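You operate a simulated robot arm through the tools that you are given. There is no shell and no other tool.

Carry out the task below with a simulated robot arm. There is one attempt and no reset: what you move stays moved.

TASK
Tension the green belt to the figure on its tag.
Fine: belt switch off before the small grey door opens; door shut, then switch on again. Where these are worked on the way, their far stop is far enough and under half their travel is too little: belt switch, small grey door.

The check looks at the end state, three seconds after you hand in, the way a careful person would. Anything else that was tipped, shoved, dropped, spilled or broken makes it a failure.

THE ROBOT
A 7-joint arm with a three-finger gripper, fixed in place. Base frame: the origin is on the floor under the middle of its stand, x ahead of it, y to its left, z up. Lengths are in m, angles in degrees, forces in N, time in s.
It reaches about 1.342 m from its shoulder. Its first joint turns from -166.0 to 166.0 degrees. Payload 2.69 kg.
Tool frame: the origin (TCP) lies between the finger pads and is the grasp point; the fingertips stand 0.03 m ahead of it; z points along the fingers, y is the line along which they close. The gripper opens to 0.128 m; its body begins 0.117 m behind the TCP.
Orientation is that of the tool frame in the base frame, as a unit quaternion [x, y, z, w]. With the fingers straight down and closing along the base's y, the tool's x points along the base's -x, its y along +y and its z along -z.

THE INTERFACE
- The arm moves only by the tool play_rows. Its argument "moves" is a list of rows, each an object of numbers (a shift or turn left out is 0, a gripper value left out holds the last): "ax", "ay", "az": the turn, a rotation vector about the base's x, y, z in degrees; "x", "y", "z": the shift along the base's x, y, z in m; "hand": the finger opening in m, from 0 to 0.128. In form: [{"ax": .., "ay": .., "az": .., "x": .., "y": .., "z": .., "hand": ..}, ...]. A call has 1 to 20 rows; each row shifts and turns the commanded pose from where the row before left it. Each row takes 0.2 s and may step no farther than 0.05 m and 8.6 degrees from the row before; otherwise, or with a gripper value out of range, the whole call is refused. Where a pose cannot be reached the arm comes as near as it can. A force on the tool above 70 N (or 10 N above the force at the start of the call, whichever is more), or a blocked arm, ends the call early, and 0.2 s more pass. Each finger travels about 0.127 m/s and halts on what it meets, pressing with about 27 N; the grip force reading is that of the motor and also rises with nothing between the fingers. The clock runs only during rows and for 0.2 s after the last one: add rows that do not move to give the fingers time. It gives the time, the measured TCP pose, the force on the tool (base axes), the opening and the grip force at its end, in the units of the frame above (readings bear some noise), with the torque about the TCP (base axes, N m) and any sound that the robot's microphone picked up, and new pictures: "views" is both (left out), scene, wrist or none.
- Cameras (640 x 400 px; columns grow to the right, rows downward): "scene" is fixed at [0.2211, -0.5003, 1.4804]; the picture's right is [0.86, -0.51, 0.00], its down [-0.24, -0.40, -0.88] and it looks along [0.45, 0.76, -0.47] (base axes); focal length 325 px, centre (320, 200). "wrist" rides on the gripper at [0.058, 0.054, -0.131] in the tool frame; the picture's right is [-0.68, 0.74, 0.00], its down [-0.62, -0.56, -0.55] and it looks along [-0.40, -0.37, 0.84] (tool axes); focal length 234 px, centre (320, 200). There is no depth. A picture from a camera that has moved, and an enlarged one, comes with that camera's place and axes in the base frame and with its lens.
- lift_body(by): moves the trunk up (or, below 0, down) by that many m; the arm rides with it, the base frame stays. It gives what a move gives, with no picture.
- close_up(camera, box): a new picture of the part [left, top, right, bottom] of that camera's present view, enlarged. The clock stands still meanwhile.
- job_done(): hands the job in; it is judged then, once.

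Places have to be worked out from the pictures, the camera data and where the tool is seen. Open the gripper and draw the arm clear of the work before you hand the job in, unless the task says otherwise.

The tools are called after "Request:" as a command line: name --argument value ..., lists and objects as JSON in quotes. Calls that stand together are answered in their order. play_rows: Moves the arm, as the interface text tells. Its arguments: {"type":"object","properties":{"moves":{"type":"array","items":{"type":"object","properties":{"ax":{"type":"number"},"ay":{"type":"number"},"az":{"type":"number"},"x":{"type":"number"},"y":{"type":"number"},"z":{"type":"number"},"hand":{"type":"number"}}}},"views":{"type":"string","enum":["both","scene","wrist","none"]}},"required":["moves"]} The other tools are called the same way: lift_body (by) moves the trunk up or down; close_up (camera, box) takes an enlarged picture of a part of a camera's view; job_done () hands the job in.

At the start:

```text
clock: 0.0
tcp_pos: [0.4642, 0.5367, 1.0719]
tcp_rot: [0.001, 1.0, 0.0, 0.0]
ft_force: [0.1, 0.4, 0.0]
ft_torque: [0.01, -0.01, -0.04]
grip_width: 0.1281
grasp_force: 0.1
trunk travel left (down, up): [-0.15, 0.2]
```

scene: 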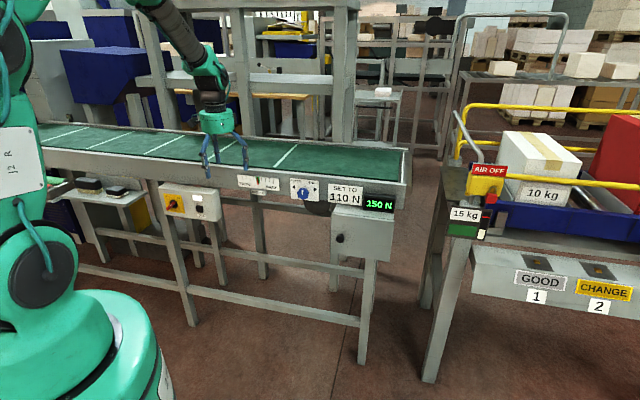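
wrist: 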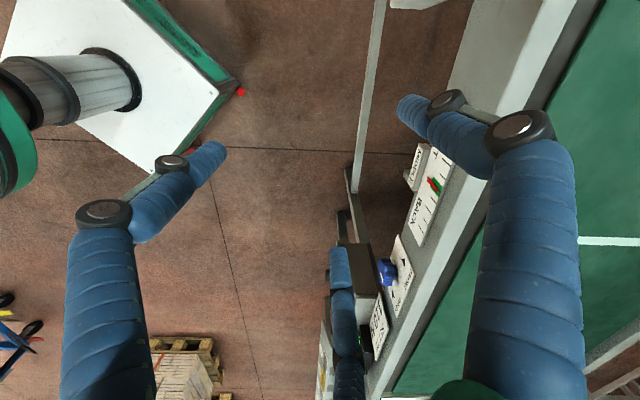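

I'll look closely at the tags, the switch, the door and the gauge in the scene view before moving anything.

Request:
close_up --camera "scene" --box '[220, 150, 420, 275]'

Request:
close_up --camera "scene" --box '[140, 160, 260, 235]'

Request:
close_up --camera "wrist" --box '[320, 120, 520, 400]'

```text
3.20 times, centred on (320, 212) of scene
camera zoom: at [0.2211, -0.5003, 1.4804], right [0.86, -0.51, 0.0], down [-0.24, -0.4, -0.88], along [0.45, 0.76, -0.47], focal length 1039 px, centre (320, 160)
```

zoom: 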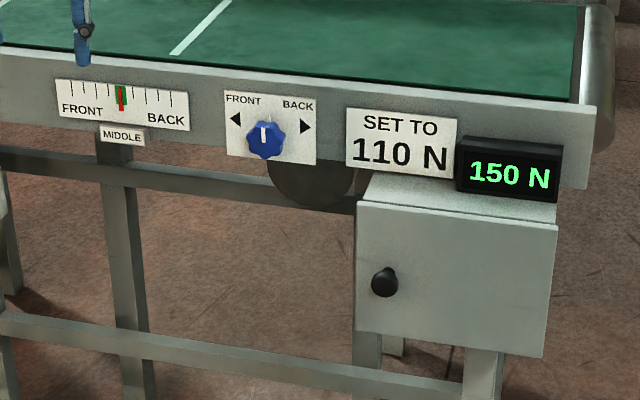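

```text
5.33 times, centred on (200, 198) of scene
camera zoom: at [0.2211, -0.5003, 1.4804], right [0.86, -0.51, 0.0], down [-0.24, -0.4, -0.88], along [0.45, 0.76, -0.47], focal length 1732 px, centre (960, 213)
```

zoom: 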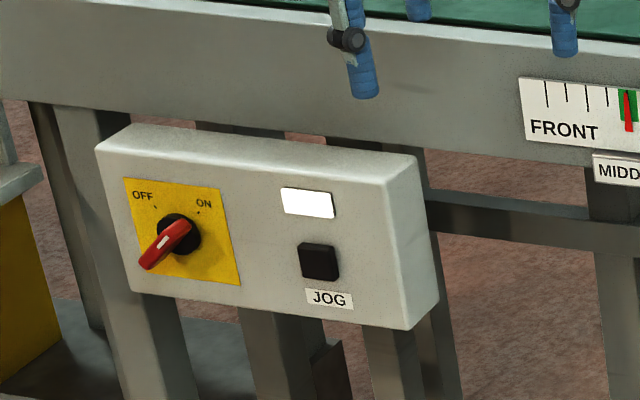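

```text
1.43 times, centred on (420, 260) of wrist
camera zoom: at [0.4051, 0.5904, 1.2039], right [0.68, 0.74, 0.0], down [0.62, -0.56, 0.55], along [0.4, -0.37, -0.84], focal length 334 px, centre (177, 114)
```

zoom: 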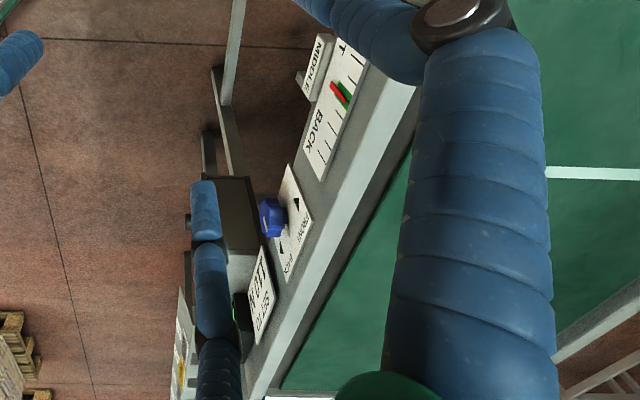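

The belt frame runs diagonally (about -43°), with its face toward the robot. I'll zoom further on the switch handle, scale, knob and door to read their states.

Request:
close_up --camera "scene" --box '[158, 188, 222, 228]'

Request:
close_up --camera "scene" --box '[324, 190, 404, 270]'

Request:
close_up --camera "scene" --box '[232, 170, 328, 220]'

```text
10.00 times, centred on (190, 208) of scene
camera zoom: at [0.2211, -0.5003, 1.4804], right [0.86, -0.51, 0.0], down [-0.24, -0.4, -0.88], along [0.45, 0.76, -0.47], focal length 3248 px, centre (1620, 120)
```

zoom: 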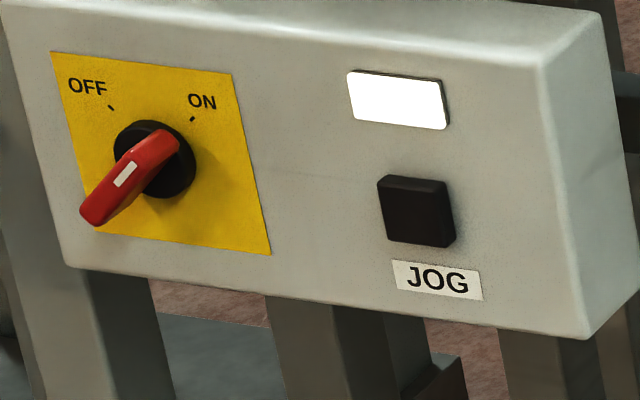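

```text
5.00 times, centred on (364, 230) of scene
camera zoom: at [0.2211, -0.5003, 1.4804], right [0.86, -0.51, 0.0], down [-0.24, -0.4, -0.88], along [0.45, 0.76, -0.47], focal length 1624 px, centre (100, 50)
```

zoom: 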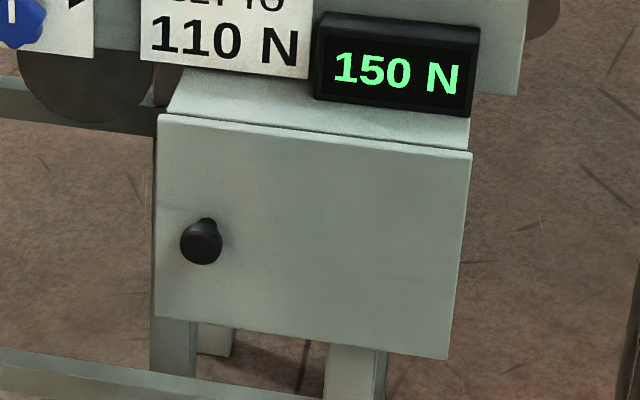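

```text
6.67 times, centred on (280, 195) of scene
camera zoom: at [0.2211, -0.5003, 1.4804], right [0.86, -0.51, 0.0], down [-0.24, -0.4, -0.88], along [0.45, 0.76, -0.47], focal length 2165 px, centre (587, 233)
```

zoom: 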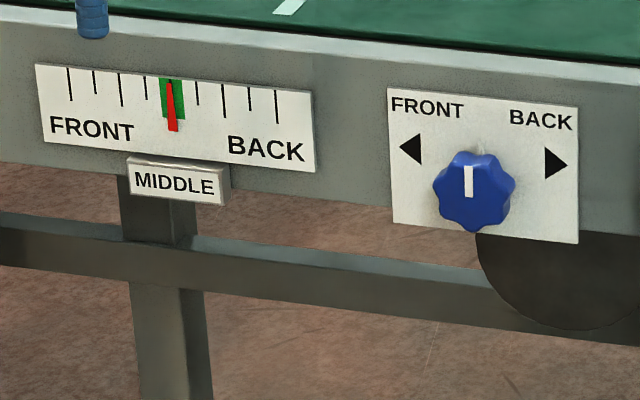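

The switch appears to be at ON (blade towards the ON tick), the gauge reads 150 N and the tag says 110 N. I'll back the hand away from the belt and turn it to point horizontally at the frame face, so the wrist camera can see the panel.

Request:
play_rows --moves '[{"x": -0.018, "y": -0.019, "z": 0.0, "az": -7.25}, {"x": -0.018, "y": -0.019, "z": 0.0, "az": -7.25}, {"x": -0.018, "y": -0.019, "z": 0.0, "az": -7.25}, {"x": -0.018, "y": -0.019, "z": 0.0, "az": -7.25}, {"x": -0.018, "y": -0.019, "z": 0.0, "az": -7.25}, {"x": -0.018, "y": -0.019, "z": 0.0, "az": -7.25}, {"ax": 5.93, "ay": -5.63, "z": -0.01}, {"ax": 5.93, "ay": -5.63, "z": -0.01}, {"ax": 5.93, "ay": -5.63, "z": -0.01}, {"ax": 5.93, "ay": -5.63, "z": -0.01}, {"ax": 5.93, "ay": -5.63, "z": -0.01}, {"ax": 5.93, "ay": -5.63, "z": -0.01}, {"ax": 5.93, "ay": -5.63, "z": -0.01}, {"ax": 5.93, "ay": -5.63, "z": -0.01}, {"ax": 5.93, "ay": -5.63, "z": -0.01}, {"ax": 5.93, "ay": -5.63, "z": -0.01}, {"ax": 5.93, "ay": -5.63, "z": -0.01}]'

```text
clock: 3.6
tcp_pos: [0.348, 0.3847, 1.0873]
tcp_rot: [0.326, 0.824, 0.43, 0.17]
ft_force: [-0.8, 0.0, -0.3]
ft_torque: [0.01, 0.0, 0.02]
grip_width: 0.1282
grasp_force: 0.0
out of reach, approached as far as the arm can: row 12, 13, 14, 15, 16, 17
trunk travel left (down, up): [-0.15, 0.2]
camera wrist: at [0.2528, 0.369, 1.2062], right [0.78, -0.15, 0.6], down [-0.08, -0.99, -0.15], along [0.62, 0.07, -0.78], focal length 234 px, centre (320, 200)
```

scene: 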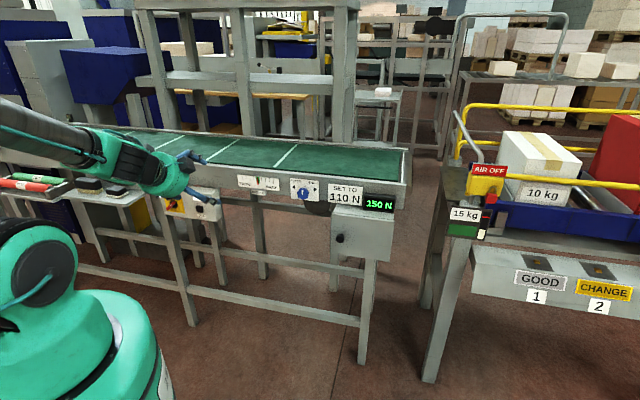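
wrist: 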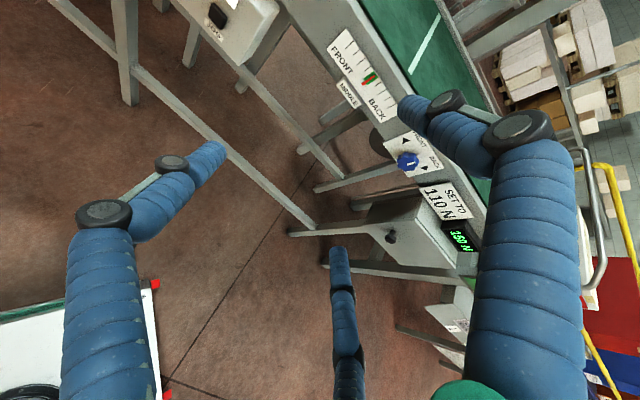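

The arm couldn't fold that close in. I'll shift the commanded pose outwards towards the frame (there is still clearance) and see how near it gets to the horizontal pose.

Request:
play_rows --moves '[{"x": 0.014, "y": 0.0145}, {"x": 0.014, "y": 0.0145}, {"x": 0.014, "y": 0.0145}, {"x": 0.014, "y": 0.0145}, {"x": 0.014, "y": 0.0145}, {}]'

```text
clock: 5.0
tcp_pos: [0.4145, 0.4488, 1.1158]
tcp_rot: [0.327, 0.827, 0.427, 0.167]
ft_force: [-0.2, 0.9, 1.0]
ft_torque: [0.02, 0.03, 0.02]
grip_width: 0.1282
grasp_force: 0.1
out of reach, approached as far as the arm can: row 1, 2, 3, 4, 5
trunk travel left (down, up): [-0.15, 0.2]
camera wrist: at [0.3205, 0.4335, 1.2362], right [0.79, -0.15, 0.6], down [-0.08, -0.99, -0.14], along [0.61, 0.07, -0.79], focal length 234 px, centre (320, 200)
```

scene: 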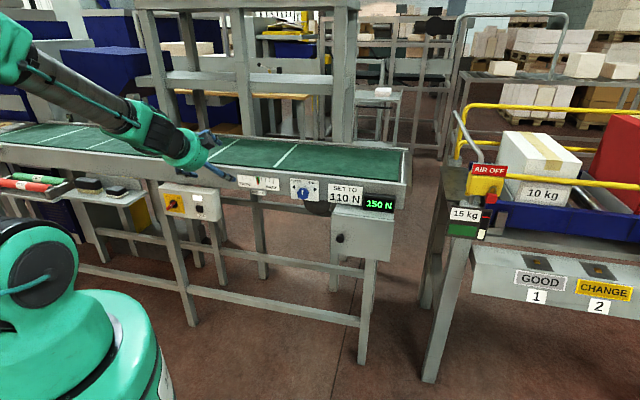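
wrist: 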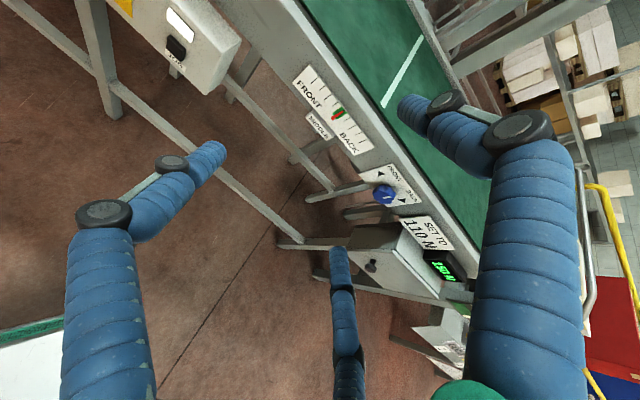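

The orientation stalled about 35° below horizontal and the height rose, so this is probably a fold limit close in. I'll test by going lower and moving left and outward, watching how the arm responds.

Request:
play_rows --moves '[{"z": -0.03}, {"z": -0.03}, {"z": -0.03}, {}]' --views "scene"

```text
clock: 6.0
tcp_pos: [0.416, 0.4298, 1.097]
tcp_rot: [0.327, 0.832, 0.417, 0.162]
ft_force: [-0.2, -0.5, -0.3]
ft_torque: [0.01, -0.01, 0.02]
grip_width: 0.128
grasp_force: 0.0
out of reach, approached as far as the arm can: row 1, 2, 3
trunk travel left (down, up): [-0.15, 0.2]
```

scene: 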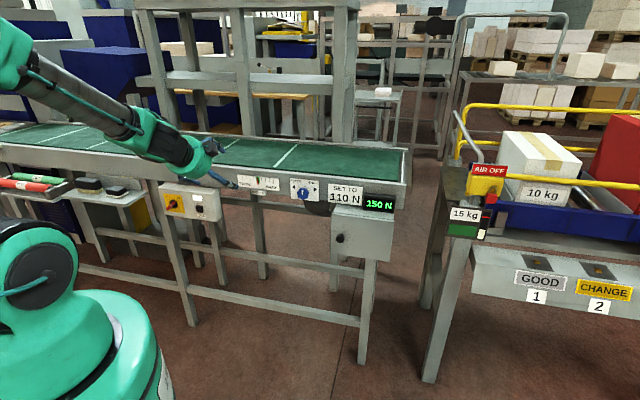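

The wrist is too near the shoulder (folding limit). Raising the trunk should give more room to reach down and out, so I'll lift it fully.

Request:
lift_body --by 0.2

```text
clock: 8.2
tcp_pos: [0.4162, 0.4307, 1.2968]
tcp_rot: [0.327, 0.832, 0.418, 0.162]
ft_force: [0.7, 0.0, -1.1]
ft_torque: [0.04, 0.0, 0.02]
grip_width: 0.1281
grasp_force: 0.2
trunk travel left (down, up): [-0.35, 0.0]
```

Request:
play_rows --moves '[{"z": -0.04}, {"z": -0.04}, {"z": -0.04}, {"z": -0.04}, {"z": -0.04}, {}]'

```text
clock: 9.6
tcp_pos: [0.4157, 0.4272, 1.123]
tcp_rot: [0.327, 0.832, 0.417, 0.162]
ft_force: [-0.1, -0.3, 0.1]
ft_torque: [-0.06, 0.02, -0.02]
grip_width: 0.128
grasp_force: 0.0
out of reach, approached as far as the arm can: row 1, 2
trunk travel left (down, up): [-0.35, 0.0]
camera wrist: at [0.3228, 0.4149, 1.2453], right [0.8, -0.14, 0.59], down [-0.08, -0.99, -0.13], along [0.6, 0.05, -0.8], focal length 234 px, centre (320, 200)
```

scene: 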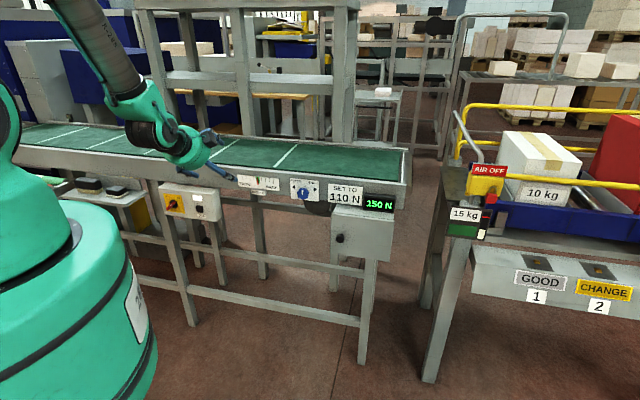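
wrist: 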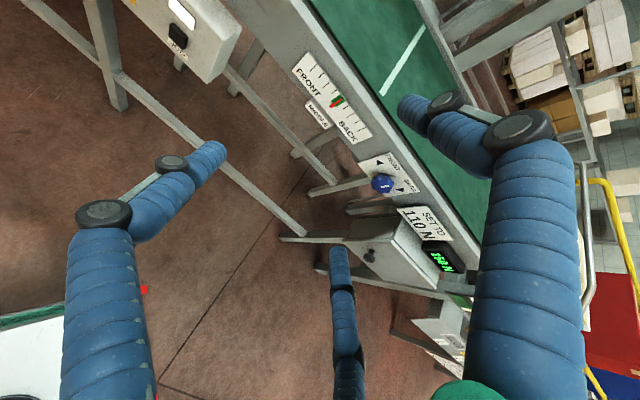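

The trunk lift works. Next I'll slide left along the frame towards the switch box, keeping clear of it, while levelling the tool the remaining 36°.

Request:
play_rows --moves '[{"x": -0.0306, "y": 0.0325, "z": -0.01}, {"x": -0.0306, "y": 0.0325, "z": -0.01}, {"x": -0.0306, "y": 0.0325, "z": -0.01, "ax": 4.4, "ay": -4.2}, {"x": -0.0306, "y": 0.0325, "z": -0.01, "ax": 4.4, "ay": -4.2}, {"x": -0.0306, "y": 0.0325, "z": -0.01, "ax": 4.4, "ay": -4.2}, {"x": -0.0306, "y": 0.0325, "z": -0.01, "ax": 4.4, "ay": -4.2}, {"x": -0.0306, "y": 0.0325, "z": -0.01, "ax": 4.4, "ay": -4.2}, {"x": -0.0306, "y": 0.0325, "z": -0.01, "ax": 4.4, "ay": -4.2}, {}]'

```text
clock: 11.3
tcp_pos: [0.3006, 0.6472, 1.0679]
tcp_rot: [0.327, 0.638, 0.627, 0.304]
ft_force: [0.3, -1.4, 0.9]
ft_torque: [-0.02, 0.06, 0.05]
grip_width: 0.1278
grasp_force: 0.1
trunk travel left (down, up): [-0.35, 0.0]
stopped in row 8: the arm was blocked; the commanded pose is now the measured one
camera wrist: at [0.1633, 0.6138, 1.1266], right [0.43, -0.54, 0.72], down [-0.09, -0.82, -0.56], along [0.9, 0.18, -0.4], focal length 234 px, centre (320, 200)
```

scene: 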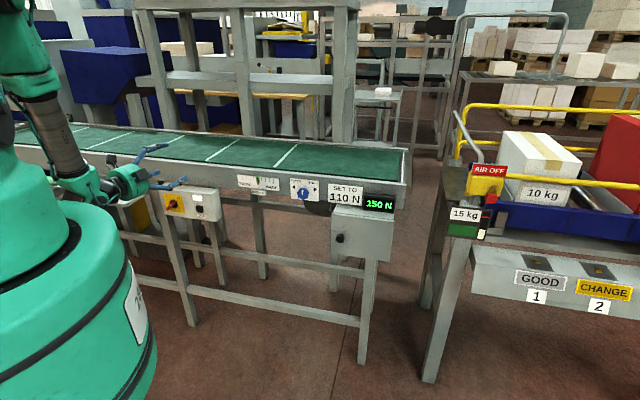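
wrist: 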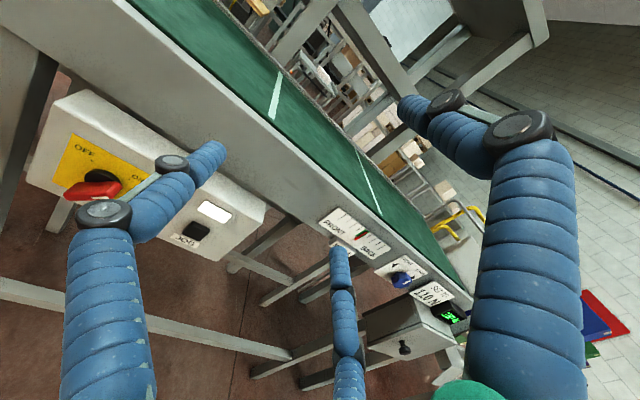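

The arm was blocked by its own geometry near the body (no tool force), but the wrist camera now sees the switch. I'll enlarge it to determine the handle's direction and location.

Request:
close_up --camera "wrist" --box '[20, 80, 180, 240]'

Request:
close_up --camera "wrist" --box '[310, 190, 500, 390]'

Request:
close_up --camera "scene" --box '[0, 60, 260, 240]'

```text
2.50 times, centred on (100, 160) of wrist
camera zoom: at [0.1633, 0.6138, 1.1266], right [0.43, -0.54, 0.72], down [-0.09, -0.82, -0.56], along [0.9, 0.18, -0.4], focal length 585 px, centre (870, 300)
```

zoom: 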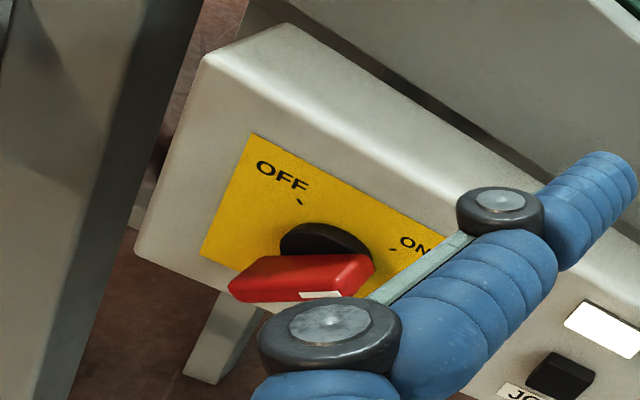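

```text
2.00 times, centred on (405, 290) of wrist
camera zoom: at [0.1633, 0.6138, 1.1266], right [0.43, -0.54, 0.72], down [-0.09, -0.82, -0.56], along [0.9, 0.18, -0.4], focal length 468 px, centre (150, 20)
```

zoom: 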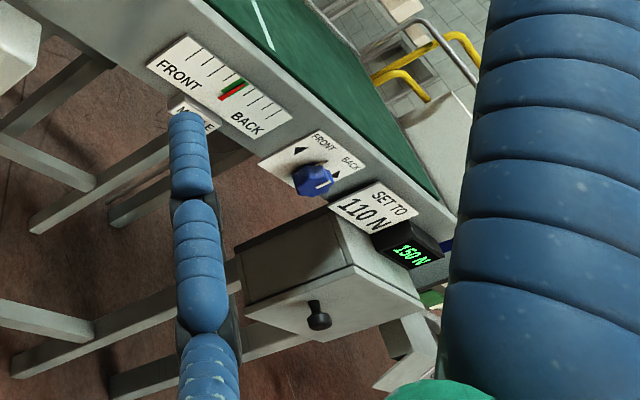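

```text
2.22 times, centred on (130, 150) of scene
camera zoom: at [0.2211, -0.5003, 1.4804], right [0.86, -0.51, 0.0], down [-0.24, -0.4, -0.88], along [0.45, 0.76, -0.47], focal length 722 px, centre (742, 311)
```

zoom: 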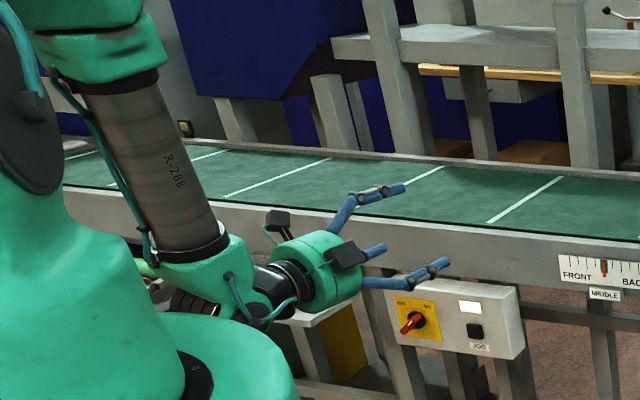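

The handle is clearly pointing to ON; I judge the switch axis at about (0.30, 0.82, 0.845) on a panel facing (-0.71,-0.71,0). I'll go down to a standoff in front of it and square the tool to the panel.

Request:
play_rows --moves '[{"x": -0.0153, "y": 0.0135, "z": -0.0347, "az": 1.3}, {"x": -0.0153, "y": 0.0135, "z": -0.0347, "az": 1.3}, {"x": -0.0153, "y": 0.0135, "z": -0.0347, "az": 1.3}, {"x": -0.0153, "y": 0.0135, "z": -0.0347, "az": 1.3}, {"x": -0.0153, "y": 0.0135, "z": -0.0347, "az": 1.3}, {"x": -0.0153, "y": 0.0135, "z": -0.0347, "az": 1.3, "hand": 0.06}, {}, {}]'

```text
clock: 12.5
tcp_pos: [0.3321, 0.6873, 0.9352]
tcp_rot: [0.345, 0.62, 0.631, 0.315]
ft_force: [0.0, 1.0, 0.1]
ft_torque: [-0.03, 0.06, -0.03]
grip_width: 0.1277
grasp_force: 0.1
trunk travel left (down, up): [-0.35, 0.0]
stopped in row 5: the arm was blocked; the commanded pose is now the measured one
camera wrist: at [0.1934, 0.6576, 0.9932], right [0.41, -0.58, 0.71], down [-0.12, -0.8, -0.59], along [0.91, 0.15, -0.39], focal length 234 px, centre (320, 200)
```

scene: 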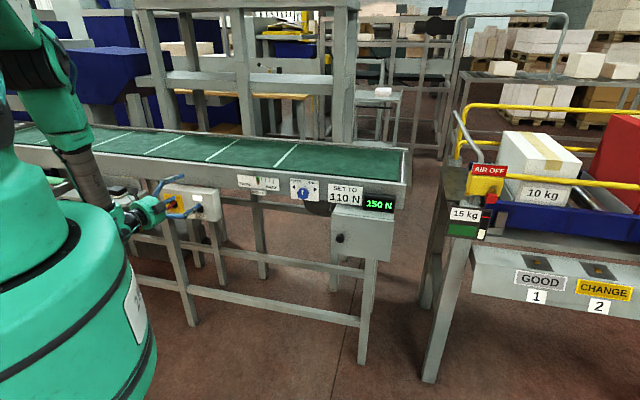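
wrist: 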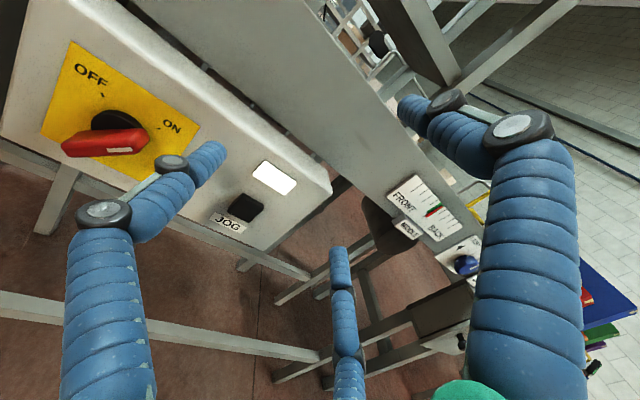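

The arm was blocked again with no tool force, so some upstream link may be touching something. I'll look carefully at the left area around the forearm and the side table.

Request:
close_up --camera "scene" --box '[0, 100, 224, 240]'

Request:
close_up --camera "scene" --box '[60, 150, 188, 230]'

Request:
close_up --camera "wrist" --box '[0, 0, 360, 280]'

```text
2.86 times, centred on (112, 170) of scene
camera zoom: at [0.2211, -0.5003, 1.4804], right [0.86, -0.51, 0.0], down [-0.24, -0.4, -0.88], along [0.45, 0.76, -0.47], focal length 928 px, centre (914, 286)
```

zoom: 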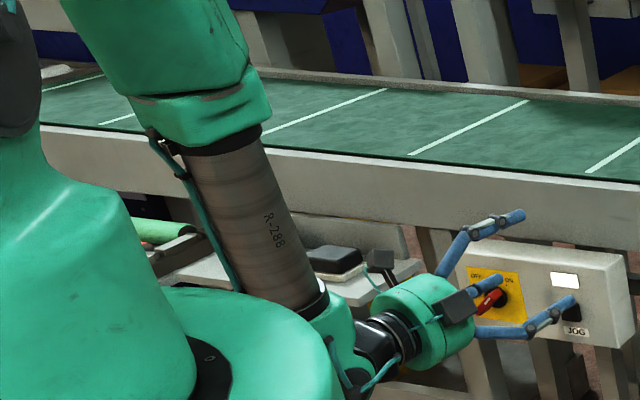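

```text
5.00 times, centred on (124, 190) of scene
camera zoom: at [0.2211, -0.5003, 1.4804], right [0.86, -0.51, 0.0], down [-0.24, -0.4, -0.88], along [0.45, 0.76, -0.47], focal length 1624 px, centre (1300, 250)
```

zoom: 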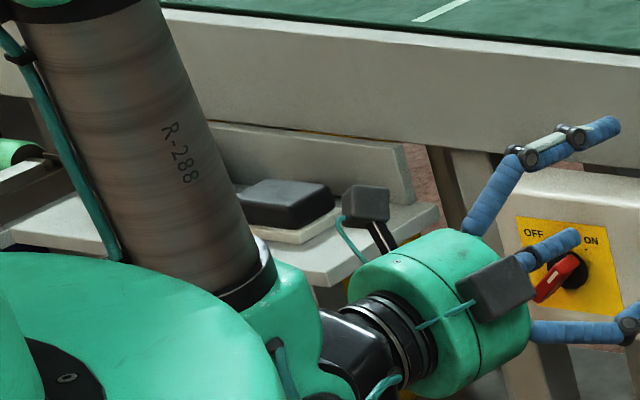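

```text
1.43 times, centred on (180, 140) of wrist
camera zoom: at [0.1934, 0.6576, 0.9932], right [0.41, -0.58, 0.71], down [-0.12, -0.8, -0.59], along [0.91, 0.15, -0.39], focal length 334 px, centre (520, 286)
```

zoom: 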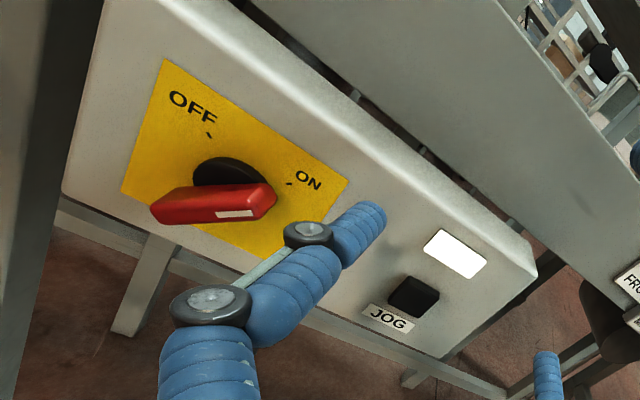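

The view shows the forearm near the robot's own shell and nothing touching the tool. I'll back up and raise the hand, then roll the tool by −90° so the wrist camera looks left-down. That shows what is on that side, and it also puts the closing line horizontal.

Request:
play_rows --moves '[{"x": 0.01, "y": -0.01, "z": 0.03}, {"x": 0.01, "y": -0.01, "z": 0.03}, {"z": 0.03}, {"z": 0.03}, {"z": 0.03}, {"ax": -5.6, "ay": -5.6}, {"ax": -5.6, "ay": -5.6}, {"ax": -5.6, "ay": -5.6}, {"ax": -5.6, "ay": -5.6}, {"ax": -5.6, "ay": -5.6}, {"ax": -5.6, "ay": -5.6}, {"ax": -5.6, "ay": -5.6}, {"ax": -5.6, "ay": -5.6}, {"ax": -5.6, "ay": -5.6}, {"ax": -5.6, "ay": -5.6}, {"ax": -5.6, "ay": -5.6}, {}]'

```text
clock: 16.1
tcp_pos: [0.3521, 0.667, 1.0846]
tcp_rot: [-0.212, 0.604, 0.322, 0.697]
ft_force: [0.0, -0.4, 0.4]
ft_torque: [-0.01, 0.03, 0.01]
grip_width: 0.1281
grasp_force: 0.1
trunk travel left (down, up): [-0.35, 0.0]
camera wrist: at [0.2255, 0.6257, 1.0094], right [-0.56, 0.39, 0.73], down [-0.03, -0.89, 0.45], along [0.83, 0.23, 0.51], focal length 234 px, centre (320, 200)
```

scene: 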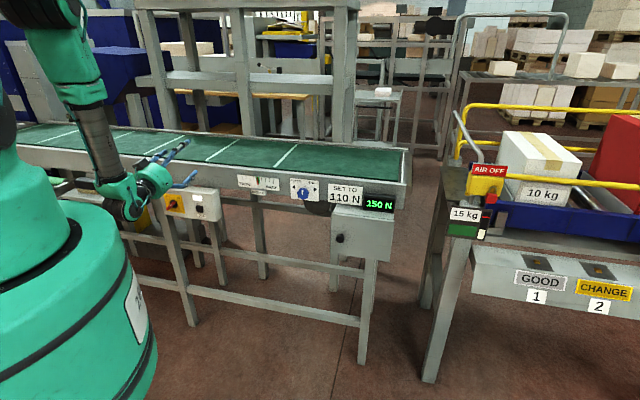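
wrist: 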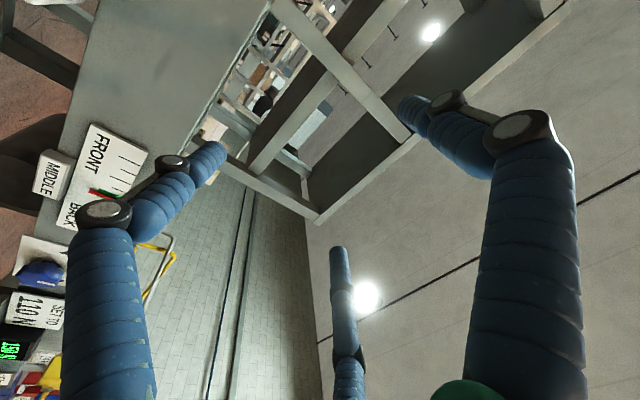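

I rolled the wrong way (the camera is now looking right and up). I'll roll back the other way to get it on the upper side looking left and down.

Request:
play_rows --moves '[{"ax": 6.0, "ay": 6.0}, {"ax": 6.0, "ay": 6.0}, {"ax": 6.0, "ay": 6.0}, {"ax": 6.0, "ay": 6.0}, {"ax": 6.0, "ay": 6.0}, {"ax": 6.0, "ay": 6.0}, {"ax": 6.0, "ay": 6.0}, {"ax": 6.0, "ay": 6.0}, {"ax": 6.0, "ay": 6.0}, {"ax": 6.0, "ay": 6.0}, {"ax": 6.0, "ay": 6.0}, {"ax": 6.0, "ay": 6.0}, {"ax": 6.0, "ay": 6.0}, {"ax": 6.0, "ay": 6.0}, {"ax": 6.0, "ay": 6.0}, {"ax": 6.0, "ay": 6.0}, {"ax": 6.0, "ay": 6.0}, {"ax": 6.0, "ay": 6.0}, {"ax": 6.0, "ay": 6.0}, {}]'

```text
clock: 20.3
tcp_pos: [0.3531, 0.6665, 1.0858]
tcp_rot: [0.677, 0.36, 0.621, -0.161]
ft_force: [-0.5, -0.4, 0.1]
ft_torque: [-0.04, 0.05, 0.02]
grip_width: 0.128
grasp_force: 0.0
trunk travel left (down, up): [-0.35, 0.0]
camera wrist: at [0.2926, 0.5594, 1.1777], right [0.53, -0.7, -0.48], down [-0.77, -0.15, -0.62], along [0.36, 0.7, -0.62], focal length 234 px, centre (320, 200)
```

scene: 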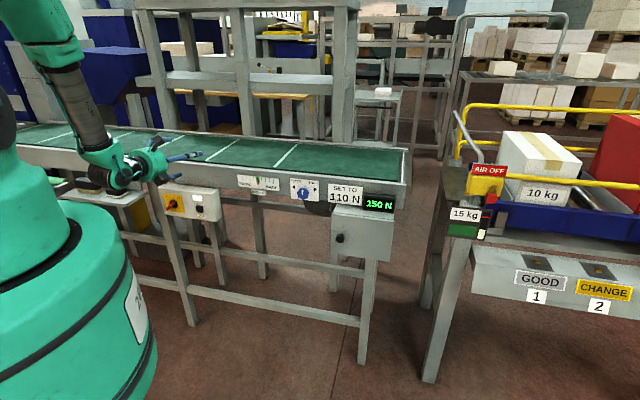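
wrist: 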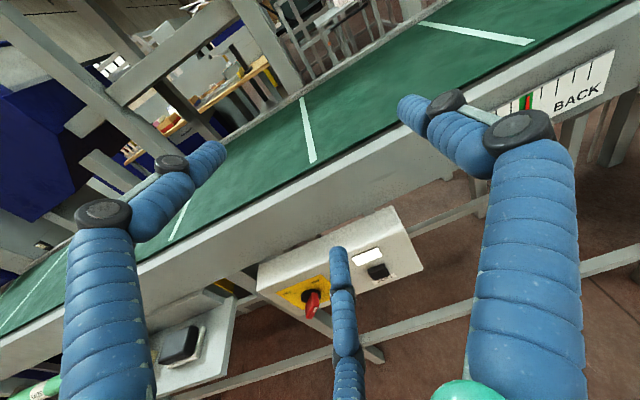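

The wrist view now shows the switch box and the side table (right edge about 0.15 m left of the switch, height about 0.85), with nothing near the hand. I'll try slow small steps to the left to find out whether it still blocks.

Request:
play_rows --moves '[{"x": -0.0141, "y": 0.0141}, {"x": -0.0141, "y": 0.0141}, {"x": -0.0141, "y": 0.0141}, {"x": -0.0141, "y": 0.0141}, {}]'

```text
clock: 21.5
tcp_pos: [0.2973, 0.7234, 1.0849]
tcp_rot: [0.677, 0.361, 0.621, -0.161]
ft_force: [-0.2, 0.3, -0.7]
ft_torque: [-0.01, -0.02, 0.01]
grip_width: 0.1281
grasp_force: 0.0
trunk travel left (down, up): [-0.35, 0.0]
camera wrist: at [0.2362, 0.6151, 1.176], right [0.53, -0.7, -0.48], down [-0.77, -0.15, -0.62], along [0.36, 0.7, -0.62], focal length 234 px, centre (320, 200)
```

scene: 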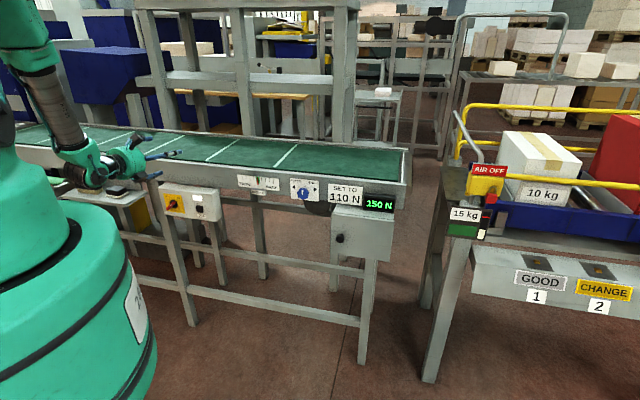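
wrist: 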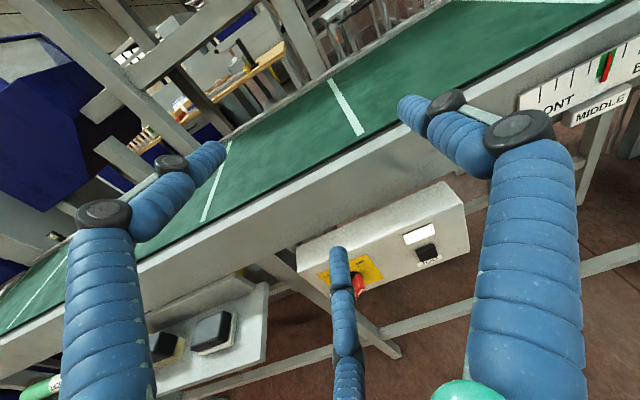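

No block this time. I'll check how the three fingers move together by closing them partway here in free space.

Request:
play_rows --moves '[{"hand": 0.03}, {}, {}, {}]' --views "both"

Request:
close_up --camera "scene" --box '[100, 120, 200, 200]'

```text
clock: 22.5
tcp_pos: [0.2958, 0.7216, 1.084]
tcp_rot: [0.677, 0.359, 0.622, -0.161]
ft_force: [-0.5, 0.4, 0.9]
ft_torque: [0.01, -0.02, 0.0]
grip_width: 0.0298
grasp_force: 0.0
trunk travel left (down, up): [-0.35, 0.0]
camera wrist: at [0.2365, 0.6147, 1.1761], right [0.53, -0.7, -0.48], down [-0.77, -0.15, -0.62], along [0.36, 0.7, -0.62], focal length 234 px, centre (320, 200)
```

scene: 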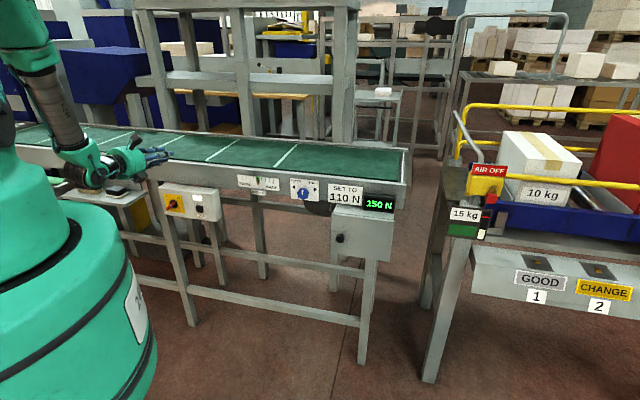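
wrist: 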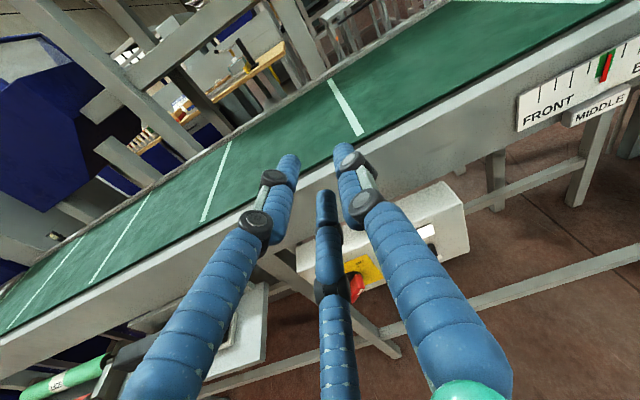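

```text
5.00 times, centred on (150, 160) of scene
camera zoom: at [0.2211, -0.5003, 1.4804], right [0.86, -0.51, 0.0], down [-0.24, -0.4, -0.88], along [0.45, 0.76, -0.47], focal length 1624 px, centre (1170, 400)
```

zoom: 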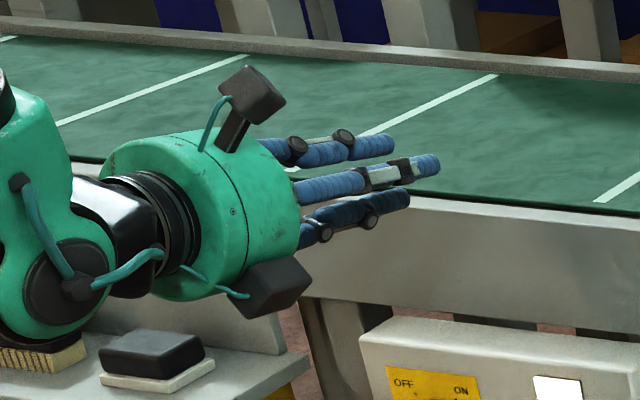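

The fingers close radially like a 3-jaw chuck. I'll zoom on the switch from this wrist pose to triangulate the axis and handle better.

Request:
close_up --camera "wrist" --box '[290, 180, 480, 320]'

```text
2.86 times, centred on (385, 250) of wrist
camera zoom: at [0.2365, 0.6147, 1.1761], right [0.53, -0.7, -0.48], down [-0.77, -0.15, -0.62], along [0.36, 0.7, -0.62], focal length 669 px, centre (134, 57)
```

zoom: 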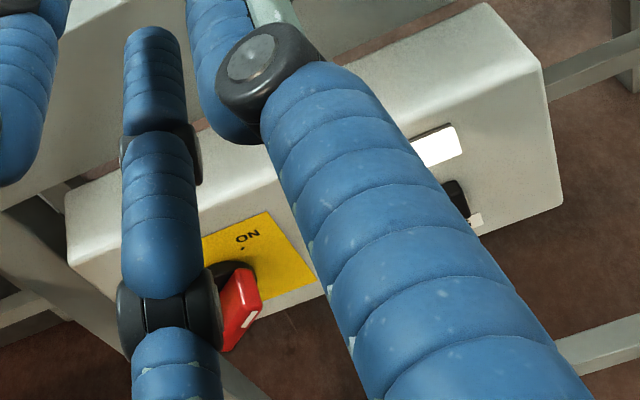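

I place the panel face at n≈0.80 m out, the handle front about 28 mm proud of it, and the axis at about (0.301, 0.819, 0.839). I'll descend slowly to a standoff in front of the switch, levelling the tool, with the hand half open.

Request:
play_rows --moves '[{"x": -0.0067, "y": 0.0025, "z": -0.0244, "ax": 0.7, "ay": -0.7, "az": 0.24, "hand": 0.08}, {"x": -0.0067, "y": 0.0025, "z": -0.0244, "ax": 0.7, "ay": -0.7, "az": 0.24}, {"x": -0.0067, "y": 0.0025, "z": -0.0244, "ax": 0.7, "ay": -0.7, "az": 0.24}, {"x": -0.0067, "y": 0.0025, "z": -0.0244, "ax": 0.7, "ay": -0.7, "az": 0.24}, {"x": -0.0067, "y": 0.0025, "z": -0.0244, "ax": 0.7, "ay": -0.7, "az": 0.24}, {"x": -0.0067, "y": 0.0025, "z": -0.0244, "ax": 0.7, "ay": -0.7, "az": 0.24}, {"x": -0.0067, "y": 0.0025, "z": -0.0244, "ax": 0.7, "ay": -0.7, "az": 0.24}, {"x": -0.0067, "y": 0.0025, "z": -0.0244, "ax": 0.7, "ay": -0.7, "az": 0.24}, {"x": -0.0067, "y": 0.0025, "z": -0.0244, "ax": 0.7, "ay": -0.7, "az": 0.24}, {"x": -0.0067, "y": 0.0025, "z": -0.0244, "ax": 0.7, "ay": -0.7, "az": 0.24}, {}]'

```text
clock: 24.7
tcp_pos: [0.3314, 0.7298, 0.8631]
tcp_rot: [0.638, 0.294, 0.695, -0.152]
ft_force: [-0.3, 0.8, 0.6]
ft_torque: [-0.04, 0.04, 0.0]
grip_width: 0.0803
grasp_force: 0.1
trunk travel left (down, up): [-0.35, 0.0]
stopped in row 11: the arm was blocked; the commanded pose is now the measured one
camera wrist: at [0.2501, 0.6173, 0.9304], right [0.53, -0.69, -0.5], down [-0.68, 0.01, -0.73], along [0.51, 0.73, -0.46], focal length 234 px, centre (320, 200)
```

scene: 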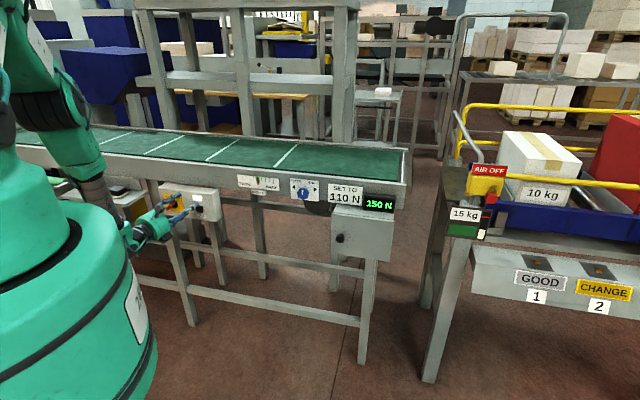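
wrist: 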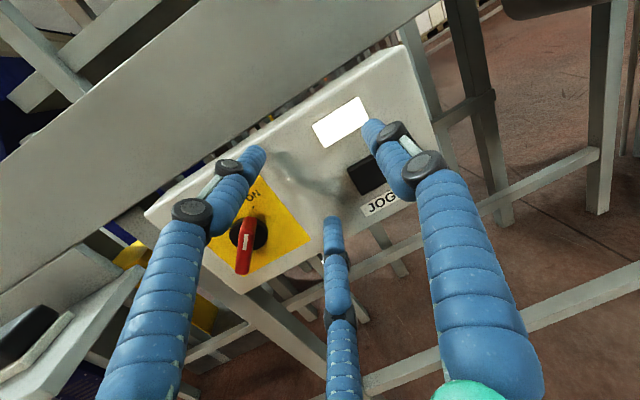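

The lag is always a pure left-turn deficit of about 8° of the whole arm (TCP and hand azimuth together), so something stops the upper arm turning further left. I'll zoom on the elbow region and on the wrist's left view.

Request:
close_up --camera "scene" --box '[0, 0, 192, 120]'

Request:
close_up --camera "scene" --box '[0, 110, 192, 260]'

Request:
close_up --camera "wrist" --box '[100, 60, 480, 300]'

```text
3.33 times, centred on (96, 60) of scene
camera zoom: at [0.2211, -0.5003, 1.4804], right [0.86, -0.51, 0.0], down [-0.24, -0.4, -0.88], along [0.45, 0.76, -0.47], focal length 1083 px, centre (1067, 667)
```

zoom: 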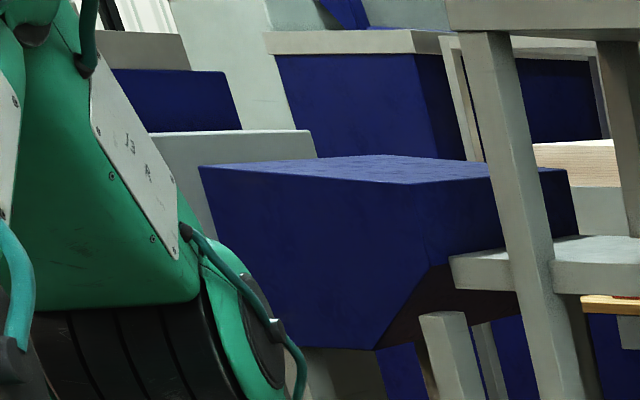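

```text
2.67 times, centred on (96, 185) of scene
camera zoom: at [0.2211, -0.5003, 1.4804], right [0.86, -0.51, 0.0], down [-0.24, -0.4, -0.88], along [0.45, 0.76, -0.47], focal length 866 px, centre (917, 240)
```

zoom: 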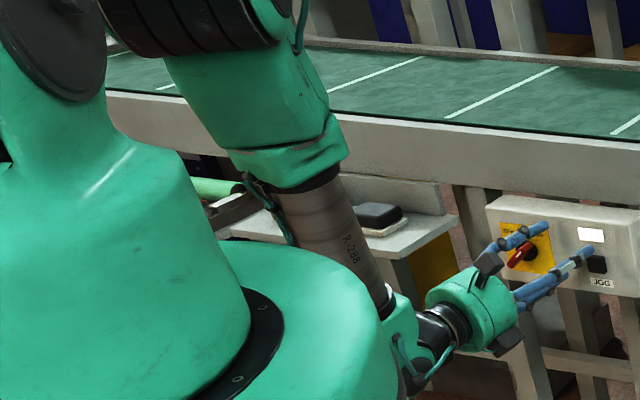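

```text
1.67 times, centred on (290, 180) of wrist
camera zoom: at [0.2501, 0.6173, 0.9304], right [0.53, -0.69, -0.5], down [-0.68, 0.01, -0.73], along [0.51, 0.73, -0.46], focal length 390 px, centre (370, 233)
```

zoom: 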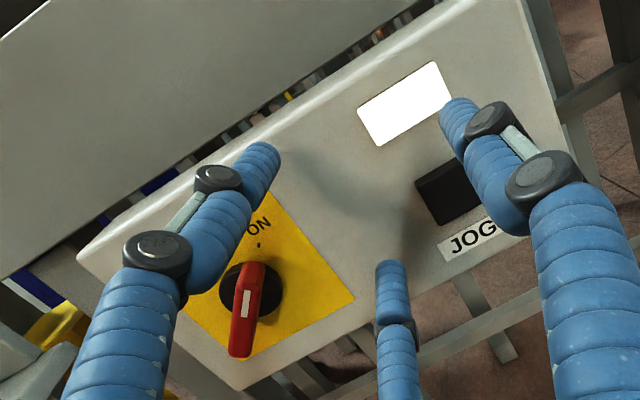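

I can't see the obstruction from here. I'll back away from the panel, rise, then swing the hand to look left and back to see what is limiting the arm.

Request:
play_rows --moves '[{"y": -0.02}, {"y": -0.03}, {"y": -0.02, "z": 0.03}, {"z": 0.04}, {"z": 0.04}, {"z": 0.04}, {"z": 0.04}, {"z": 0.04}, {"az": 8}, {"az": 8}, {"az": 8}, {"az": 8}, {"az": 8}, {"az": 8}, {}]'

```text
clock: 27.9
tcp_pos: [0.3325, 0.6599, 1.0916]
tcp_rot: [0.464, 0.528, 0.572, -0.422]
ft_force: [0.2, -0.7, 0.1]
ft_torque: [0.02, -0.01, 0.09]
grip_width: 0.08
grasp_force: 0.1
trunk travel left (down, up): [-0.35, 0.0]
camera wrist: at [0.3603, 0.5245, 1.1594], right [0.86, -0.07, -0.5], down [-0.47, -0.5, -0.73], along [-0.2, 0.86, -0.46], focal length 234 px, centre (320, 200)
```

scene: 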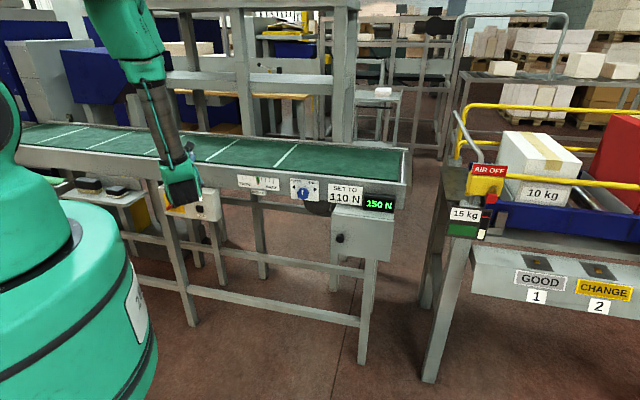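
wrist: 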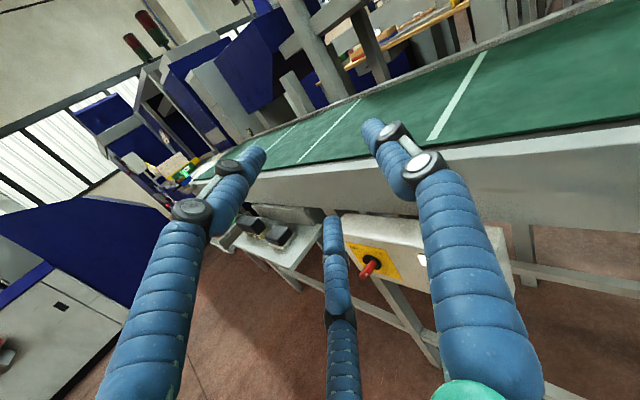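

The view left shows the side table and machines much farther off. I'll zoom on the table in both cameras to fix its exact position relative to where the forearm went.

Request:
close_up --camera "wrist" --box '[190, 180, 350, 300]'

Request:
close_up --camera "scene" --box '[40, 160, 200, 260]'

Request:
close_up --camera "wrist" --box '[340, 220, 520, 330]'

```text
3.33 times, centred on (270, 240) of wrist
camera zoom: at [0.3603, 0.5245, 1.1594], right [0.86, -0.07, -0.5], down [-0.47, -0.5, -0.73], along [-0.2, 0.86, -0.46], focal length 781 px, centre (487, 67)
```

zoom: 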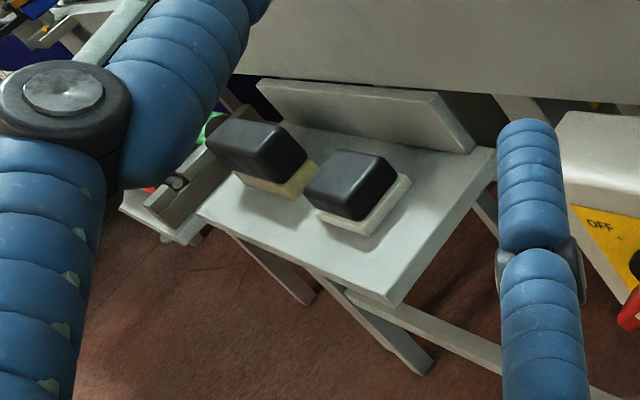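

```text
4.00 times, centred on (120, 210) of scene
camera zoom: at [0.2211, -0.5003, 1.4804], right [0.86, -0.51, 0.0], down [-0.24, -0.4, -0.88], along [0.45, 0.76, -0.47], focal length 1299 px, centre (1120, 160)
```

zoom: 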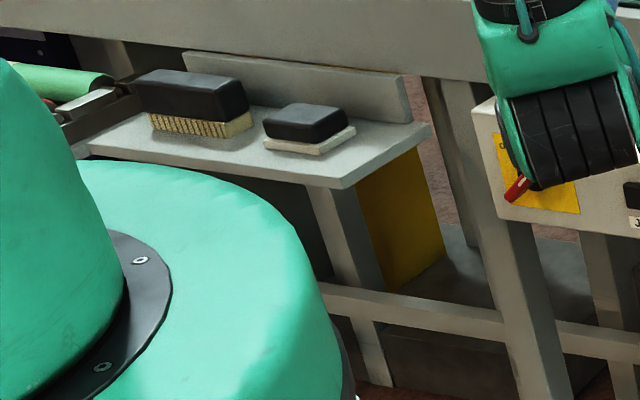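

```text
3.56 times, centred on (430, 275) of wrist
camera zoom: at [0.3603, 0.5245, 1.1594], right [0.86, -0.07, -0.5], down [-0.47, -0.5, -0.73], along [-0.2, 0.86, -0.46], focal length 833 px, centre (-71, -67)
```

zoom: 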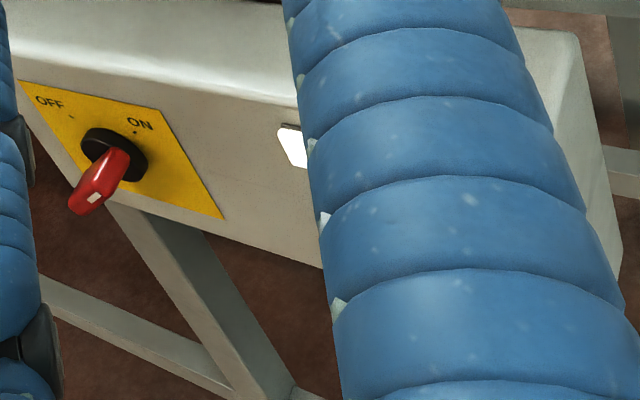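

The shelf corner is at about (0.13, 0.90, 0.83), which is well away from the forearm. I'll raise the hand and swing the camera further left and back to inspect the region beside the robot at about (0, 0.5).

Request:
play_rows --moves '[{"y": -0.02, "z": 0.03}, {"y": -0.02, "z": 0.03}, {"y": -0.02, "z": 0.03}, {"y": -0.02, "z": 0.03}, {"az": 8}, {"az": 8}, {"az": 8}, {"az": 8}, {"az": 8}, {"az": 8}, {"az": 8}, {}]'

```text
clock: 30.5
tcp_pos: [0.274, 0.5343, 1.1667]
tcp_rot: [0.158, 0.683, 0.316, -0.639]
ft_force: [0.4, 0.1, -0.2]
ft_torque: [0.04, 0.07, 0.11]
grip_width: 0.0799
grasp_force: 0.0
out of reach, approached as far as the arm can: row 9, 10, 11
trunk travel left (down, up): [-0.35, 0.0]
camera wrist: at [0.3996, 0.4804, 1.2338], right [0.55, 0.68, -0.49], down [0.16, -0.66, -0.74], along [-0.82, 0.33, -0.46], focal length 234 px, centre (320, 200)
```

scene: 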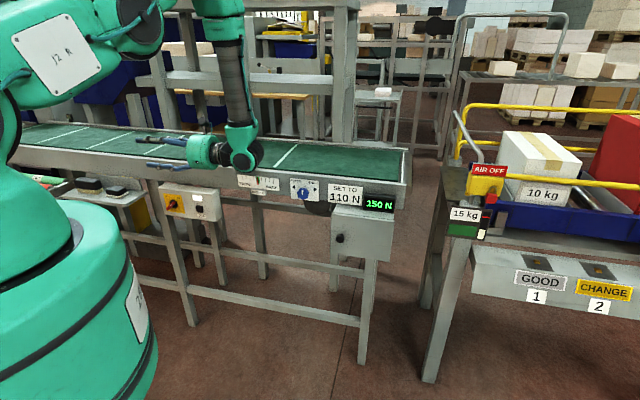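
wrist: 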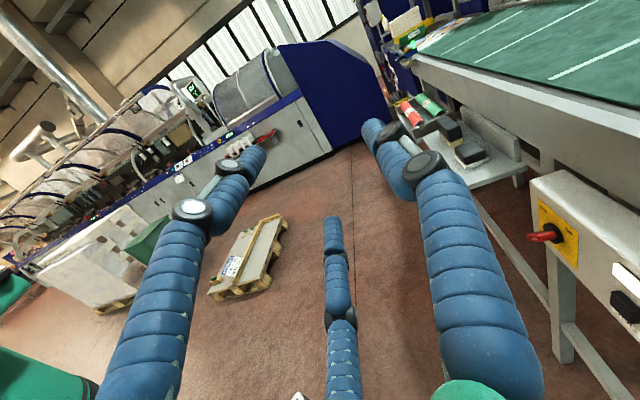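

The area to the left is clear, so the stalls come from the arm geometry (arm over-stretched downward with the trunk up). I'll swing the hand back to about 80° azimuth and then lower the trunk again, so the low switch is in a comfortable range.

Request:
play_rows --moves '[{"az": -7.5}, {"az": -7.5}, {"az": -7.5}, {"az": -7.5}, {"az": -7.5}, {"az": -7.5}, {"az": -7.5}, {"az": -7.5}, {}]' --views "none"

Request:
lift_body --by -0.2

```text
clock: 32.5
tcp_pos: [0.2726, 0.533, 1.169]
tcp_rot: [0.482, 0.512, 0.587, -0.401]
ft_force: [-0.3, 0.3, -0.2]
ft_torque: [0.02, -0.01, -0.06]
grip_width: 0.08
grasp_force: 0.1
trunk travel left (down, up): [-0.35, 0.0]
```

```text
clock: 34.7
tcp_pos: [0.2716, 0.5321, 0.9681]
tcp_rot: [0.482, 0.512, 0.587, -0.402]
ft_force: [0.2, 0.5, -0.3]
ft_torque: [-0.02, -0.02, -0.01]
grip_width: 0.0802
grasp_force: 0.1
trunk travel left (down, up): [-0.15, 0.2]
```

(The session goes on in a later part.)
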